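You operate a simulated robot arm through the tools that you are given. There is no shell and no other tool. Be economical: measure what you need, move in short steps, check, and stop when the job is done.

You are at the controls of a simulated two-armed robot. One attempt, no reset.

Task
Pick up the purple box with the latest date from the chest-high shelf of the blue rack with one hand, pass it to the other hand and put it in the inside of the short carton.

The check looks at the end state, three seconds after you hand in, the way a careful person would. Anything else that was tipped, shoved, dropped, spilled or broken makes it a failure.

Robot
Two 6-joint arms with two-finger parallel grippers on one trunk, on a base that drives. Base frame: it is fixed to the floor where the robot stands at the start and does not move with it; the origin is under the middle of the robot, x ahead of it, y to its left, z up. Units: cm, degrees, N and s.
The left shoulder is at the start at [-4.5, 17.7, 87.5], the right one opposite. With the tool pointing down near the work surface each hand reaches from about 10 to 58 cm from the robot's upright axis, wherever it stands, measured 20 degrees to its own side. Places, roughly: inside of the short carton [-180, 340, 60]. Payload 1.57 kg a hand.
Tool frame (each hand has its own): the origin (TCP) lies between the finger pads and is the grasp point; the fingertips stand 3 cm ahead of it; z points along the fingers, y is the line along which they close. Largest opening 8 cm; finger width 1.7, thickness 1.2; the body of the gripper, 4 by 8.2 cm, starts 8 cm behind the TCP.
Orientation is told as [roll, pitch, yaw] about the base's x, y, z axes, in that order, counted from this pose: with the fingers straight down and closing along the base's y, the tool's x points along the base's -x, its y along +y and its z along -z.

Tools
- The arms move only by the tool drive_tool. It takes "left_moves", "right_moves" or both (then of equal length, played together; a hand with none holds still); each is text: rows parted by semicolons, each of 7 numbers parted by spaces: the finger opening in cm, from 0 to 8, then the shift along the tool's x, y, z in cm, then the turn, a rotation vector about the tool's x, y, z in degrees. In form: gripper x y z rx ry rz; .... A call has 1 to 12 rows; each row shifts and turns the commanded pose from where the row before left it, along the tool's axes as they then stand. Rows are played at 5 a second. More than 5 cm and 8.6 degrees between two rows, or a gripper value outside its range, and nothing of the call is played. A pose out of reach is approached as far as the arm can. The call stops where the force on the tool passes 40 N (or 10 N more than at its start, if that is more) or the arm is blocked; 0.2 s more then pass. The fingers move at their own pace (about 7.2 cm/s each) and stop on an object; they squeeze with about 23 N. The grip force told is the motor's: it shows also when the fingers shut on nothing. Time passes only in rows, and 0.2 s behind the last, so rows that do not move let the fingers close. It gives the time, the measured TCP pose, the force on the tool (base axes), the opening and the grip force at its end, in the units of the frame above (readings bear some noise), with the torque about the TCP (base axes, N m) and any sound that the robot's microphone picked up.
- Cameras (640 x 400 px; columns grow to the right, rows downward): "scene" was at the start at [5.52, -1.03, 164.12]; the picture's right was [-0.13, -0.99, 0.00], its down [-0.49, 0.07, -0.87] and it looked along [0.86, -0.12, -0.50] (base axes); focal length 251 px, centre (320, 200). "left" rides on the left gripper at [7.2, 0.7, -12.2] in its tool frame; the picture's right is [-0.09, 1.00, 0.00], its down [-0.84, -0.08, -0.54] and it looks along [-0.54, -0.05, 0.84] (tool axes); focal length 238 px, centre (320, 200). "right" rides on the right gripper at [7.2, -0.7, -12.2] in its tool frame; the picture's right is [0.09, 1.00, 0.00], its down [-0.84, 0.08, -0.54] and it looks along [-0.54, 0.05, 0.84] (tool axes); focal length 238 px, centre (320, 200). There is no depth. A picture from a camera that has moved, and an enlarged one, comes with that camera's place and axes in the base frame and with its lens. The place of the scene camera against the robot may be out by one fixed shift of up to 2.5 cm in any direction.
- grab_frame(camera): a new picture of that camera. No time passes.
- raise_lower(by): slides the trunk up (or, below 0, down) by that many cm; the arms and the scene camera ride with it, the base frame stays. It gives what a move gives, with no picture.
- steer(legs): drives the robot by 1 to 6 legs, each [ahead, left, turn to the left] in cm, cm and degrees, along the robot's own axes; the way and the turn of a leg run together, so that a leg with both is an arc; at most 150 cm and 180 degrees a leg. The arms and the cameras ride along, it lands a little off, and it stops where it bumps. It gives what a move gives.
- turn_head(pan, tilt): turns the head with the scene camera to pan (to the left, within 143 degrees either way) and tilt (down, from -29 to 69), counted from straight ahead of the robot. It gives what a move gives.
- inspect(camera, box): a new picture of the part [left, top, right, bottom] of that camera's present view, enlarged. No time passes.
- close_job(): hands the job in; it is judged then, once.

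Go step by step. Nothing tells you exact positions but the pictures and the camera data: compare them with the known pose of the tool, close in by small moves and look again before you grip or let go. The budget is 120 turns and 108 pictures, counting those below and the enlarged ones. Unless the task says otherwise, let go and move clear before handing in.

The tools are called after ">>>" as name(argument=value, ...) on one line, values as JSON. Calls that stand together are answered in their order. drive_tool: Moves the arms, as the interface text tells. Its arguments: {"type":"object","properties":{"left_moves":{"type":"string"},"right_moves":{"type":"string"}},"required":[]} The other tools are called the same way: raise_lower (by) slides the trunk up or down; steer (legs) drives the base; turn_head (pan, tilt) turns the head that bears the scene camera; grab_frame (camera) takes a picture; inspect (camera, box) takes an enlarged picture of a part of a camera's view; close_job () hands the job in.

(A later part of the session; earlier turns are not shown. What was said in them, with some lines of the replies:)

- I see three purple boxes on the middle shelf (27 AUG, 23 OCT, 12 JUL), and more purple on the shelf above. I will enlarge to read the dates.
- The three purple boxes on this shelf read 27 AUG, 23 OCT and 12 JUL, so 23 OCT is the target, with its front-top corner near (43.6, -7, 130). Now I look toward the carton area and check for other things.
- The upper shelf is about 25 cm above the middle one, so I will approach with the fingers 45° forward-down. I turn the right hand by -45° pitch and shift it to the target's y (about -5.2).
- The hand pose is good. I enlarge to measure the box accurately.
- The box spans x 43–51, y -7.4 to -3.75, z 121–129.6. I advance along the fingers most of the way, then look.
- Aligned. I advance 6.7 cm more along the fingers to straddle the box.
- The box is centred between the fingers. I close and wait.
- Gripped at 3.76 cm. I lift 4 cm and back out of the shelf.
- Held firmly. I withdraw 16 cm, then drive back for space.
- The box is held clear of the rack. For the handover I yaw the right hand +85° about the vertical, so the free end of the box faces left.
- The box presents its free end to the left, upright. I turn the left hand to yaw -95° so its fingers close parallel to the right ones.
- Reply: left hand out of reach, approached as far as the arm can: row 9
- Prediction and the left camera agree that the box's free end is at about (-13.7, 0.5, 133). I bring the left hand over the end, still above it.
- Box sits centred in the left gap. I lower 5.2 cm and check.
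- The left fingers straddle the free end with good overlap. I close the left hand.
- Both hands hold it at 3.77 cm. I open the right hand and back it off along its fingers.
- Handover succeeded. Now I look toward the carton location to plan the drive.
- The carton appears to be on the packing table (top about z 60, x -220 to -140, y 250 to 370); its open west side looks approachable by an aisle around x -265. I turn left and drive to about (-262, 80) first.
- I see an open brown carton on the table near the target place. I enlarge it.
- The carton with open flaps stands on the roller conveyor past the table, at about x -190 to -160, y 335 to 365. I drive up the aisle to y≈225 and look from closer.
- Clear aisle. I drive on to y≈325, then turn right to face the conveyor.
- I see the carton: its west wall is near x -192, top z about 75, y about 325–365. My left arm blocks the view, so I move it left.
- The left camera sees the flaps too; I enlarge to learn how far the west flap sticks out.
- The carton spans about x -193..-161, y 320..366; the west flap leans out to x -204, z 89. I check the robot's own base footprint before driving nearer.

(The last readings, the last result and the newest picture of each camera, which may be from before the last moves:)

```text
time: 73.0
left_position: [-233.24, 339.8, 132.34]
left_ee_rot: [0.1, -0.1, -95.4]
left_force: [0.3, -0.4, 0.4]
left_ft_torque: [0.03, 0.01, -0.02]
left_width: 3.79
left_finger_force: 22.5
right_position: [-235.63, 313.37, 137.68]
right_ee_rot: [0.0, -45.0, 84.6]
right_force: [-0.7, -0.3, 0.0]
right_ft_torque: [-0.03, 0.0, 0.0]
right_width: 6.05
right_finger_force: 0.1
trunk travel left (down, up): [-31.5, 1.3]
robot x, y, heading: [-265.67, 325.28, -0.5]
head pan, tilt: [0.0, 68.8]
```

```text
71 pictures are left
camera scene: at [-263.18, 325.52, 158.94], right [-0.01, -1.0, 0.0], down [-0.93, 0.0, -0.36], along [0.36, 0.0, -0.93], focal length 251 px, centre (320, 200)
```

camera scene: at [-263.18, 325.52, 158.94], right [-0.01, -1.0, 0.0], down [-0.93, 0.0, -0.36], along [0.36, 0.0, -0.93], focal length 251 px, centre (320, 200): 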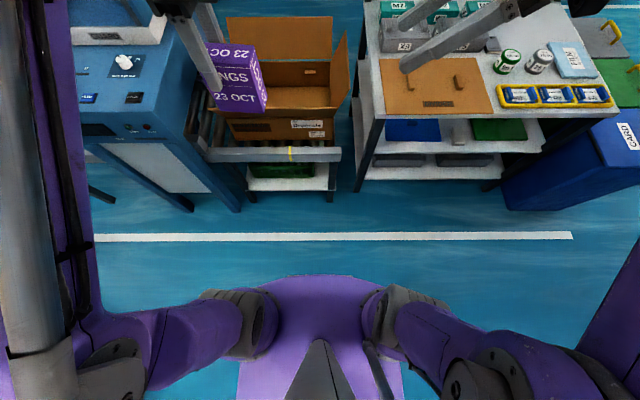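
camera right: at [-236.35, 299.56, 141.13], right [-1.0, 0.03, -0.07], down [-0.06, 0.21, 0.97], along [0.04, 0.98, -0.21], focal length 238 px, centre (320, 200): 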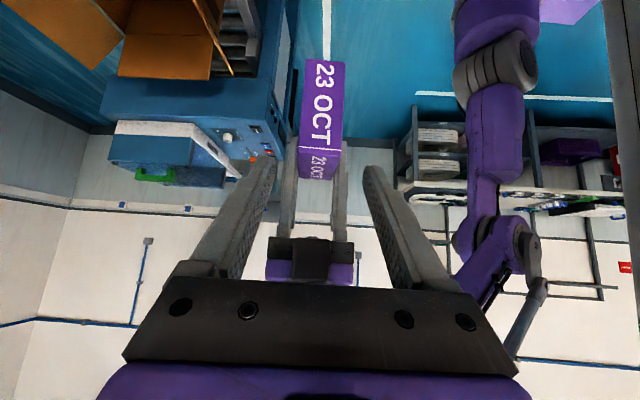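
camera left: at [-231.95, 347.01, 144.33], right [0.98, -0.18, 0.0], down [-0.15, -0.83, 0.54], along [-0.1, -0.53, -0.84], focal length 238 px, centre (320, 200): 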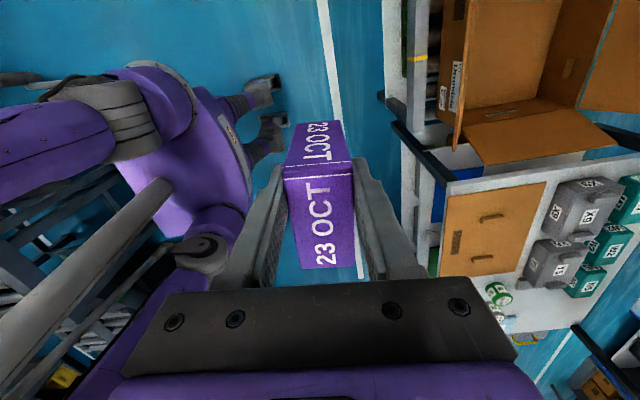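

The base reaches only about 12 cm ahead of the axis, so I can close in. I drive 32 cm ahead, with the hands still high, and check.

>>> steer(legs=[[32, 0, 0]])

>>> grab_frame(camera="scene")

>>> grab_frame(camera="left")

```text
time: 75.1
left_position: [-202.0, 339.66, 132.28]
left_ee_rot: [0.0, 0.1, -95.4]
left_force: [-0.2, 0.2, 0.3]
left_ft_torque: [0.03, -0.02, 0.0]
left_width: 3.76
left_finger_force: 23.0
right_position: [-204.49, 312.98, 137.8]
right_ee_rot: [0.0, -45.0, 84.4]
right_force: [0.0, 0.4, -0.6]
right_ft_torque: [-0.01, 0.0, -0.03]
right_width: 6.02
right_finger_force: 0.0
trunk travel left (down, up): [-31.5, 1.3]
robot x, y, heading: [-233.79, 325.43, -0.4]
head pan, tilt: [0.0, 68.8]
```

```text
70 pictures are left
camera scene: at [-231.94, 325.33, 158.92], right [-0.01, -1.0, 0.0], down [-0.93, 0.01, -0.36], along [0.36, 0.0, -0.93], focal length 251 px, centre (320, 200)
```

scene: 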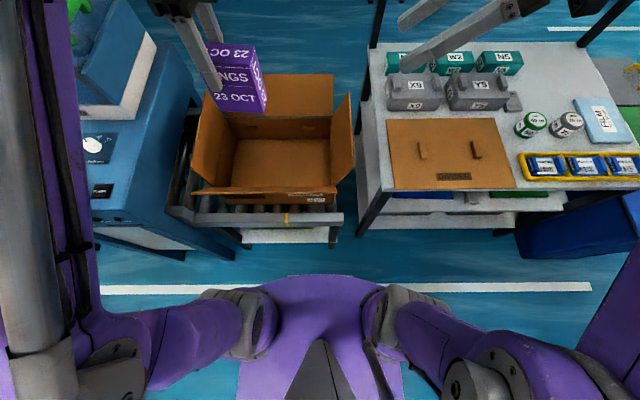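

```text
69 pictures are left
camera left: at [-200.68, 346.81, 144.31], right [0.98, -0.19, 0.0], down [-0.16, -0.83, 0.54], along [-0.1, -0.53, -0.84], focal length 238 px, centre (320, 200)
```

left: 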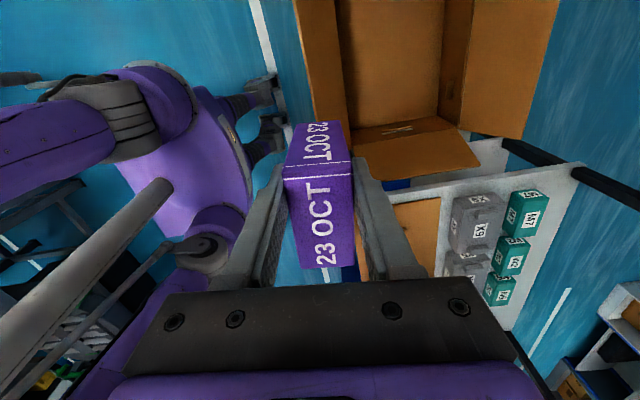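

Floor of the carton is visible: interior x -192..-163, y 321..364. I move 9 cm nearer.

>>> steer(legs=[[9, 0, 0]])

```text
time: 76.1
left_position: [-198.57, 339.74, 132.04]
left_ee_rot: [-0.2, -0.1, -95.3]
left_force: [0.4, 0.3, -2.0]
left_ft_torque: [0.06, 0.07, 0.0]
left_width: 3.78
left_finger_force: 22.6
right_position: [-200.95, 313.2, 137.61]
right_ee_rot: [0.3, -45.0, 84.3]
right_force: [0.3, -0.8, 0.5]
right_ft_torque: [0.03, 0.04, 0.06]
right_width: 6.0
right_finger_force: 0.0
trunk travel left (down, up): [-31.5, 1.3]
robot x, y, heading: [-231.26, 325.43, -0.0]
head pan, tilt: [0.0, 68.8]
stopped in leg 1: the robot was blocked; the commanded pose is now the measured one
```

The base was stopped by something after about 3 cm. I back off 3 cm and look whether anything shifted.

>>> steer(legs=[[-3, 0, 0]])

>>> grab_frame(camera="scene")

```text
time: 76.9
left_position: [-201.65, 340.02, 132.19]
left_ee_rot: [-0.1, 0.0, -95.2]
left_force: [0.8, 0.7, -1.1]
left_ft_torque: [0.05, 0.03, 0.02]
left_width: 3.77
left_finger_force: 23.0
right_position: [-204.05, 313.59, 137.73]
right_ee_rot: [0.1, -45.0, 84.5]
right_force: [0.8, 1.0, 0.4]
right_ft_torque: [-0.01, 0.03, 0.05]
right_width: 6.01
right_finger_force: 0.1
trunk travel left (down, up): [-31.5, 1.3]
robot x, y, heading: [-234.07, 325.31, -0.3]
head pan, tilt: [0.0, 68.8]
```

```text
68 pictures are left
camera scene: at [-231.54, 325.64, 158.97], right [0.0, -1.0, 0.0], down [-0.93, 0.0, -0.36], along [0.36, 0.0, -0.93], focal length 251 px, centre (320, 200)
```

scene: 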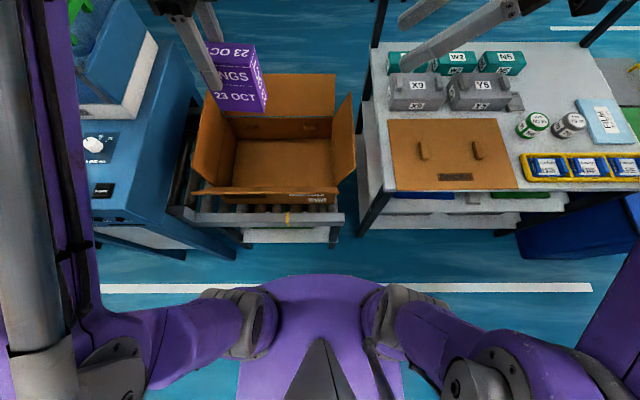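

Nothing moved. The reach is enough from here (target about 54 cm ahead), so I lower the left hand 22 cm first, still above the flaps.

>>> drive_tool(left_moves="0 0 0 4.4 0 0 0;0 0 0 4.4 0 0 0;0 0 0 4.4 0 0 0;0 0 0 4.4 0 0 0;0 0 0 4.4 0 0 0;0 0 0 0 0 0 0")

>>> drive_tool(left_moves="0 1.3 3.8 0 0 0 0;0 1.3 3.8 0 0 0 0;0 1.3 3.8 0 0 0 0;0 1.3 3.8 0 0 0 0;0 1.5 3.8 0 0 0 0;0 0 0 0 0 0 0")

>>> grab_frame(camera="scene")

>>> grab_frame(camera="left")

```text
time: 78.3
left_position: [-202.15, 339.85, 110.07]
left_ee_rot: [0.1, 0.0, -95.1]
left_force: [-0.3, 0.1, -2.1]
left_ft_torque: [0.03, 0.03, -0.02]
left_width: 3.76
left_finger_force: 23.0
right_position: [-204.38, 313.52, 137.66]
right_ee_rot: [0.0, -45.0, 84.6]
right_force: [0.3, 0.5, -0.1]
right_ft_torque: [-0.01, -0.01, 0.02]
right_width: 6.01
right_finger_force: 0.1
trunk travel left (down, up): [-31.5, 1.3]
robot x, y, heading: [-233.88, 325.53, -0.1]
head pan, tilt: [0.0, 68.8]
```

```text
time: 79.7
left_position: [-182.56, 345.11, 110.24]
left_ee_rot: [0.1, 0.0, -95.1]
left_force: [-0.8, 0.6, -1.8]
left_ft_torque: [0.03, 0.01, 0.03]
left_width: 3.76
left_finger_force: 22.7
right_position: [-204.49, 313.48, 137.81]
right_ee_rot: [-0.1, -45.0, 84.7]
right_force: [-1.0, -1.0, 0.4]
right_ft_torque: [0.01, 0.0, 0.01]
right_width: 5.98
right_finger_force: 0.1
trunk travel left (down, up): [-31.5, 1.3]
robot x, y, heading: [-234.13, 325.25, -0.3]
head pan, tilt: [0.0, 68.8]
```

```text
67 pictures are left
camera scene: at [-232.02, 325.6, 158.93], right [0.0, -1.0, 0.0], down [-0.93, 0.0, -0.36], along [0.36, 0.0, -0.93], focal length 251 px, centre (320, 200)
```

scene: 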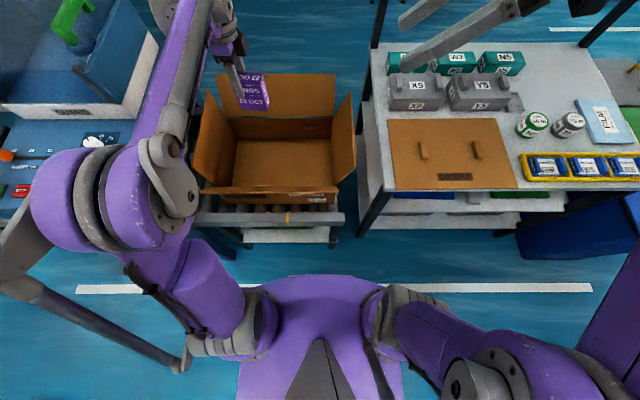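

```text
66 pictures are left
camera left: at [-181.27, 352.28, 122.2], right [0.98, -0.18, 0.0], down [-0.15, -0.83, 0.54], along [-0.1, -0.53, -0.84], focal length 238 px, centre (320, 200)
```

left: 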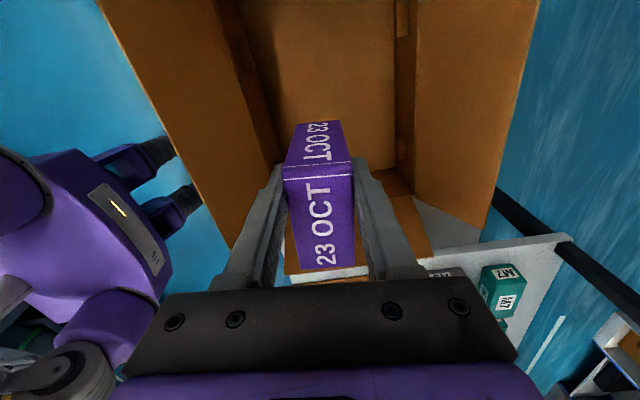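

Left hand is over the carton interior. I lower 15 cm and watch the elbow, flaps and machine.

>>> drive_tool(left_moves="0 0 0 3 0 0 0;0 0 0 3 0 0 0;0 0 0 3 0 0 0;0 0 0 3 0 0 0;0 0 0 3 0 0 0;0 0 0 0 0 0 0")

>>> grab_frame(camera="scene")

>>> grab_frame(camera="left")

>>> grab_frame(camera="right")

```text
time: 81.1
left_position: [-182.44, 344.95, 95.15]
left_ee_rot: [-0.1, 0.0, -95.2]
left_force: [-0.1, -0.6, -1.1]
left_ft_torque: [0.03, 0.0, 0.01]
left_width: 3.79
left_finger_force: 22.5
right_position: [-204.39, 313.39, 137.69]
right_ee_rot: [0.0, -44.9, 84.6]
right_force: [-0.3, 0.3, -0.1]
right_ft_torque: [0.0, 0.03, 0.02]
right_width: 6.01
right_finger_force: 0.1
trunk travel left (down, up): [-31.5, 1.3]
robot x, y, heading: [-233.63, 325.39, -0.3]
head pan, tilt: [0.0, 68.8]
```

```text
65 pictures are left
camera scene: at [-231.94, 325.62, 158.94], right [0.0, -1.0, 0.0], down [-0.93, 0.0, -0.36], along [0.36, 0.0, -0.93], focal length 251 px, centre (320, 200)
```

scene: 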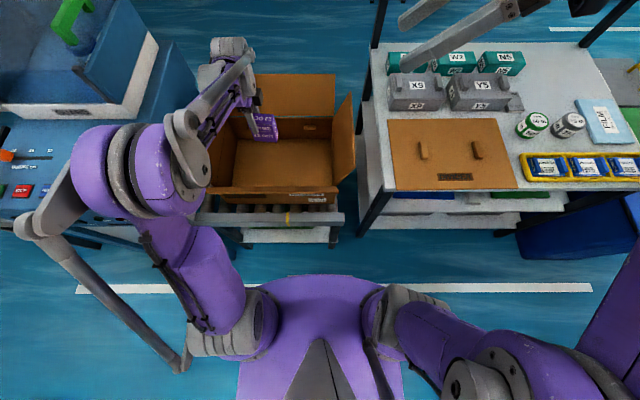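

```text
64 pictures are left
camera left: at [-181.21, 352.17, 107.19], right [0.98, -0.18, 0.0], down [-0.15, -0.83, 0.54], along [-0.1, -0.53, -0.84], focal length 238 px, centre (320, 200)
```

left: 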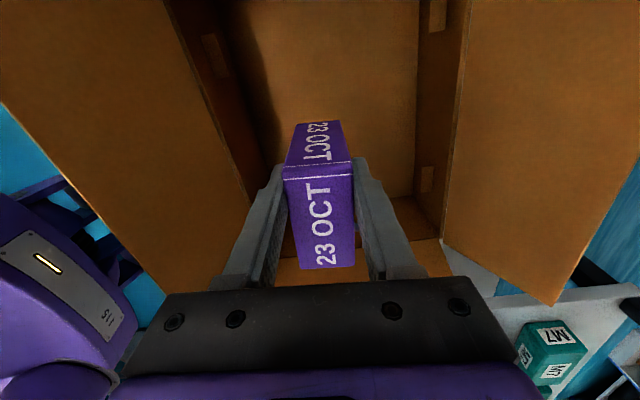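

```text
63 pictures are left
camera right: at [-205.02, 299.71, 141.12], right [-1.0, 0.03, -0.07], down [-0.06, 0.22, 0.97], along [0.04, 0.98, -0.21], focal length 238 px, centre (320, 200)
```

right: 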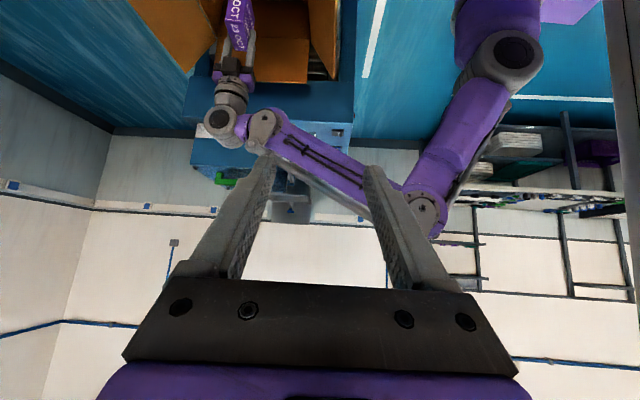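

The right camera gives a side view: elbow high, forearm clear of flaps and machine. I lower 12 cm more.

>>> drive_tool(left_moves="0 0 0 3 0 0 0;0 0 0 3 0 0 0;0 0 0 3 0 0 0;0 0 0 3 0 0 0;0 0 0 0 0 0 0")

>>> grab_frame(camera="scene")

>>> grab_frame(camera="left")

>>> grab_frame(camera="right")

```text
time: 82.3
left_position: [-182.4, 344.95, 83.18]
left_ee_rot: [0.0, 0.0, -95.2]
left_force: [-0.9, -0.7, -2.2]
left_ft_torque: [0.02, -0.03, 0.03]
left_width: 3.78
left_finger_force: 23.3
right_position: [-204.39, 313.52, 137.77]
right_ee_rot: [0.0, -45.0, 84.6]
right_force: [0.2, 0.1, 0.6]
right_ft_torque: [0.03, 0.03, 0.02]
right_width: 6.01
right_finger_force: 0.1
trunk travel left (down, up): [-31.5, 1.3]
robot x, y, heading: [-234.27, 325.51, 0.2]
head pan, tilt: [0.0, 68.8]
```

```text
62 pictures are left
camera scene: at [-231.95, 325.62, 158.94], right [0.0, -1.0, 0.0], down [-0.93, 0.0, -0.36], along [0.36, 0.0, -0.93], focal length 251 px, centre (320, 200)
```

scene: 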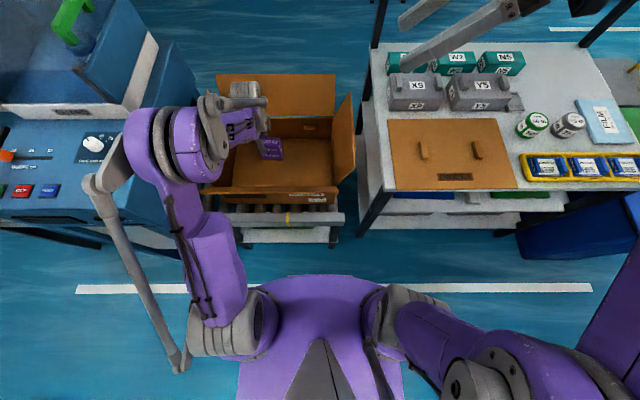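

```text
61 pictures are left
camera left: at [-181.18, 352.14, 95.16], right [0.98, -0.18, 0.0], down [-0.15, -0.83, 0.54], along [-0.1, -0.53, -0.84], focal length 238 px, centre (320, 200)
```

left: 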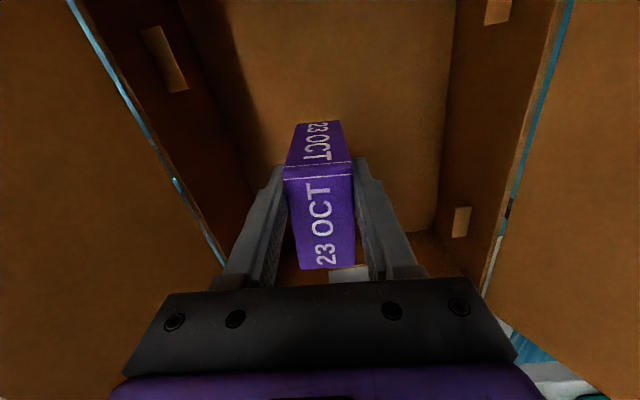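

```text
60 pictures are left
camera right: at [-205.03, 299.71, 141.12], right [-1.0, 0.03, -0.07], down [-0.06, 0.22, 0.97], along [0.04, 0.98, -0.21], focal length 238 px, centre (320, 200)
```

right: 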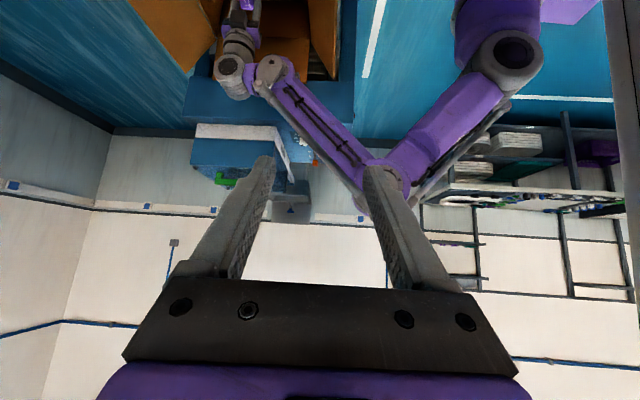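

Forearm clearance over the flap is still ample. I lower 11 cm more.

>>> drive_tool(left_moves="0 0 0 3 0 0 0;0 0 0 3 0 0 0;0 0 0 3 0 0 0;0 0 0 2 0 0 0;0 0 0 0 0 0 0")

>>> grab_frame(camera="scene")

>>> grab_frame(camera="left")

>>> inspect(camera="right", box=[160, 0, 440, 180])

```text
time: 83.5
left_position: [-182.54, 344.94, 72.28]
left_ee_rot: [0.0, 0.0, -95.2]
left_force: [0.1, 0.1, -1.6]
left_ft_torque: [0.0, -0.01, -0.01]
left_width: 3.77
left_finger_force: 23.3
right_position: [-204.36, 313.59, 137.78]
right_ee_rot: [0.0, -45.0, 84.5]
right_force: [0.1, 0.3, -0.4]
right_ft_torque: [0.0, -0.02, -0.01]
right_width: 5.96
right_finger_force: 0.2
trunk travel left (down, up): [-31.5, 1.3]
robot x, y, heading: [-234.14, 325.39, -0.2]
head pan, tilt: [0.0, 68.8]
```

```text
59 pictures are left
camera scene: at [-231.94, 325.62, 158.93], right [0.0, -1.0, 0.0], down [-0.93, 0.0, -0.36], along [0.36, 0.0, -0.93], focal length 251 px, centre (320, 200)
```

scene: 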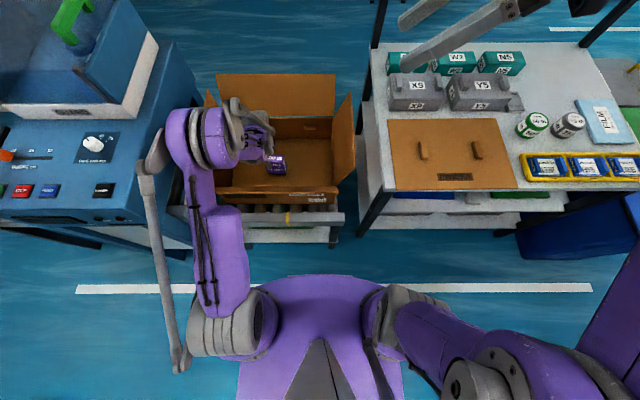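

```text
58 pictures are left
camera left: at [-181.25, 352.19, 84.34], right [0.98, -0.18, 0.0], down [-0.15, -0.83, 0.54], along [-0.1, -0.53, -0.84], focal length 238 px, centre (320, 200)
```

left: 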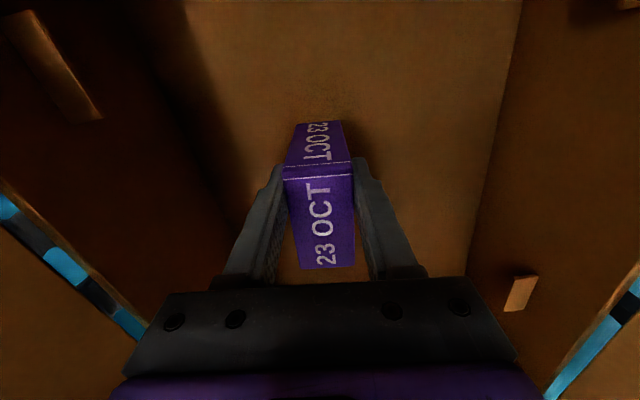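

```text
2.22 times, centred on (300, 90) of right
camera zoom: at [-205.02, 299.71, 141.12], right [-1.0, 0.03, -0.07], down [-0.06, 0.22, 0.97], along [0.04, 0.98, -0.21], focal length 530 px, centre (364, 444)
```

zoom: 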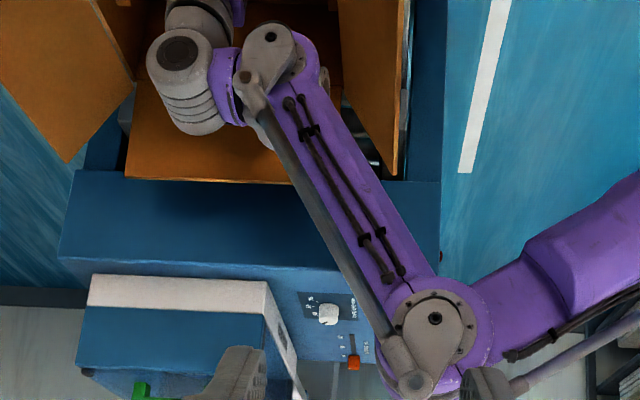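

All clear; box is about 5–6 cm above the floor. I lower 3.5 cm, then gently until contact.

>>> drive_tool(left_moves="0 0 0 1.5 0 0 0;0 0 0 1 0 0 0;0 0 0 1 0 0 0;0 0 0 0 0 0 0")

>>> grab_frame(camera="left")

```text
time: 84.5
left_position: [-182.47, 344.97, 69.02]
left_ee_rot: [0.0, 0.0, -95.2]
left_force: [-0.2, 1.7, 21.8]
left_ft_torque: [-0.01, 0.17, -0.09]
left_width: 3.78
left_finger_force: 23.2
right_position: [-204.42, 313.47, 137.8]
right_ee_rot: [-0.1, -45.0, 84.7]
right_force: [0.1, 0.0, 0.1]
right_ft_torque: [0.01, -0.02, 0.0]
right_width: 6.01
right_finger_force: 0.1
trunk travel left (down, up): [-31.5, 1.3]
robot x, y, heading: [-233.98, 325.76, -0.1]
head pan, tilt: [0.0, 68.8]
```

```text
56 pictures are left
camera left: at [-181.22, 352.13, 81.03], right [0.98, -0.18, 0.0], down [-0.15, -0.83, 0.54], along [-0.1, -0.53, -0.84], focal length 238 px, centre (320, 200)
```

left: 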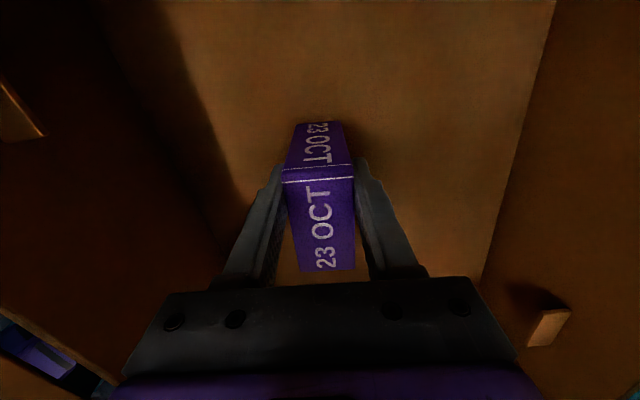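

Contact with the carton floor (22 N). I relieve slightly, open, and rise straight up.

>>> drive_tool(left_moves="0 0 0 -0.2 0 0 0;0 0 0 0 0 0 0;4 0 0 0 0 0 0;6.5 0 0 0 0 0 0;6.5 0 0 0 0 0 0;6.5 0 0 -1.5 0 0 0;6.5 0 0 -2.5 0 0 0;6.5 0 0 -3 0 0 0;6.5 0 0 0 0 0 0")

>>> grab_frame(camera="left")

```text
time: 86.5
left_position: [-182.41, 344.94, 76.08]
left_ee_rot: [0.0, -0.1, -95.2]
left_force: [-0.6, -0.4, -0.3]
left_ft_torque: [0.0, -0.02, 0.04]
left_width: 6.51
left_finger_force: 0.0
right_position: [-204.37, 313.53, 137.66]
right_ee_rot: [0.0, -45.0, 84.6]
right_force: [1.2, 0.1, 0.5]
right_ft_torque: [0.01, -0.02, 0.01]
right_width: 6.0
right_finger_force: 0.0
trunk travel left (down, up): [-31.5, 1.3]
robot x, y, heading: [-233.81, 325.34, -0.2]
head pan, tilt: [0.0, 68.8]
```

```text
55 pictures are left
camera left: at [-181.11, 352.19, 88.06], right [0.98, -0.18, 0.0], down [-0.15, -0.83, 0.54], along [-0.1, -0.53, -0.84], focal length 238 px, centre (320, 200)
```

left: 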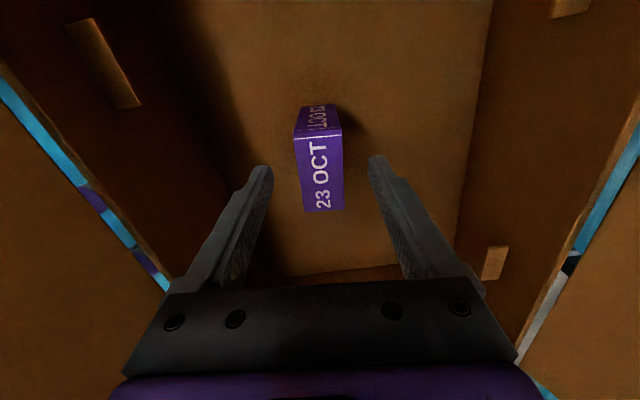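

The box stands free and upright in the carton. I raise the left hand clear, retracing the way in.

>>> drive_tool(left_moves="6.5 0 0 -3.5 0 0 0;6.5 0 0 -3.5 0 0 0;6.5 0 0 -3.5 0 0 0;6.5 0 0 -3.5 0 0 0;6.5 0 0 -3.5 0 0 0;6.5 0 0 -3.5 0 0 0;6.5 0 0 -3.5 0 0 0;6.5 0 0 -3.5 0 0 0;6.5 0 0 -3.5 0 0 0;6.5 0 0 -3 0 0 0;6.5 0 0 0 0 0 0")

>>> steer(legs=[[-30, 0, 0]])

>>> grab_frame(camera="scene")

>>> grab_frame(camera="left")

```text
time: 88.9
left_position: [-182.53, 344.96, 110.47]
left_ee_rot: [0.0, 0.0, -95.1]
left_force: [-0.8, -0.1, -0.2]
left_ft_torque: [0.01, -0.01, -0.03]
left_width: 6.48
left_finger_force: 0.1
right_position: [-204.35, 313.51, 137.82]
right_ee_rot: [0.0, -45.0, 84.7]
right_force: [-0.3, 0.3, 0.4]
right_ft_torque: [0.0, -0.03, 0.0]
right_width: 6.01
right_finger_force: 0.1
trunk travel left (down, up): [-31.5, 1.3]
robot x, y, heading: [-234.18, 325.54, -0.1]
head pan, tilt: [0.0, 68.8]
```

```text
time: 90.9
left_position: [-212.37, 345.06, 110.42]
left_ee_rot: [0.0, 0.0, -95.1]
left_force: [0.6, 0.0, 0.7]
left_ft_torque: [-0.04, 0.01, -0.01]
left_width: 6.49
left_finger_force: 0.1
right_position: [-234.21, 313.53, 137.71]
right_ee_rot: [0.1, -45.1, 84.6]
right_force: [0.8, -0.8, -0.1]
right_ft_torque: [-0.05, 0.01, 0.01]
right_width: 5.98
right_finger_force: 0.0
trunk travel left (down, up): [-31.5, 1.3]
robot x, y, heading: [-263.72, 325.72, -0.2]
head pan, tilt: [0.0, 68.8]
```

```text
54 pictures are left
camera scene: at [-261.74, 325.71, 158.95], right [0.0, -1.0, 0.0], down [-0.93, 0.0, -0.36], along [0.36, 0.0, -0.93], focal length 251 px, centre (320, 200)
```

scene: 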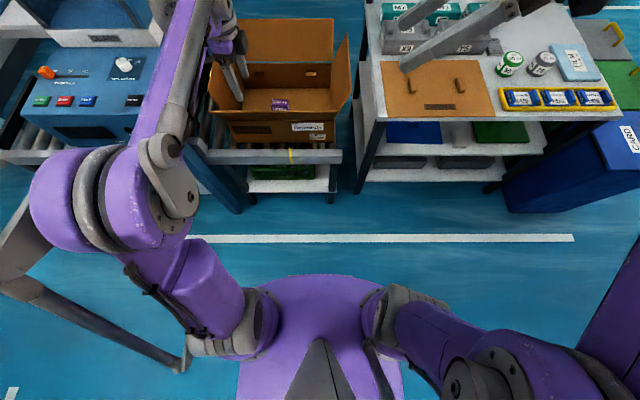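

```text
53 pictures are left
camera left: at [-211.05, 352.32, 122.56], right [0.98, -0.18, 0.0], down [-0.15, -0.83, 0.54], along [-0.1, -0.53, -0.84], focal length 238 px, centre (320, 200)
```

left: 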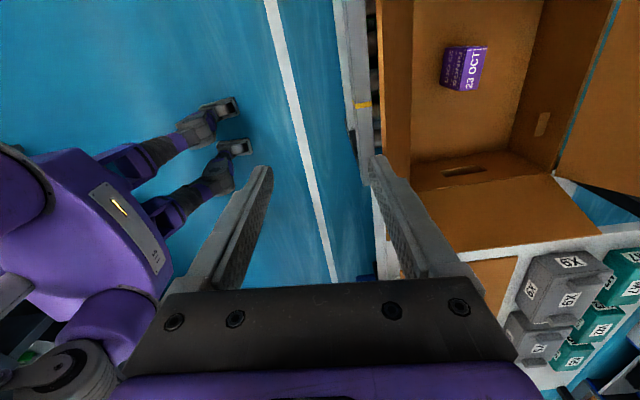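

The 23 OCT box stands inside the carton, the hands are clear, and nothing else looks disturbed. I hand in.

>>> close_job()

```text
The job is handed in.
```

I picked the 23 OCT purple box off the chest-high shelf with the right hand and passed it to the left. It now stands upright on the floor of the carton, and both hands are clear.

While closing in on the conveyor, the base was blocked once after about 3 cm. I backed off and could see nothing moved in the pictures.
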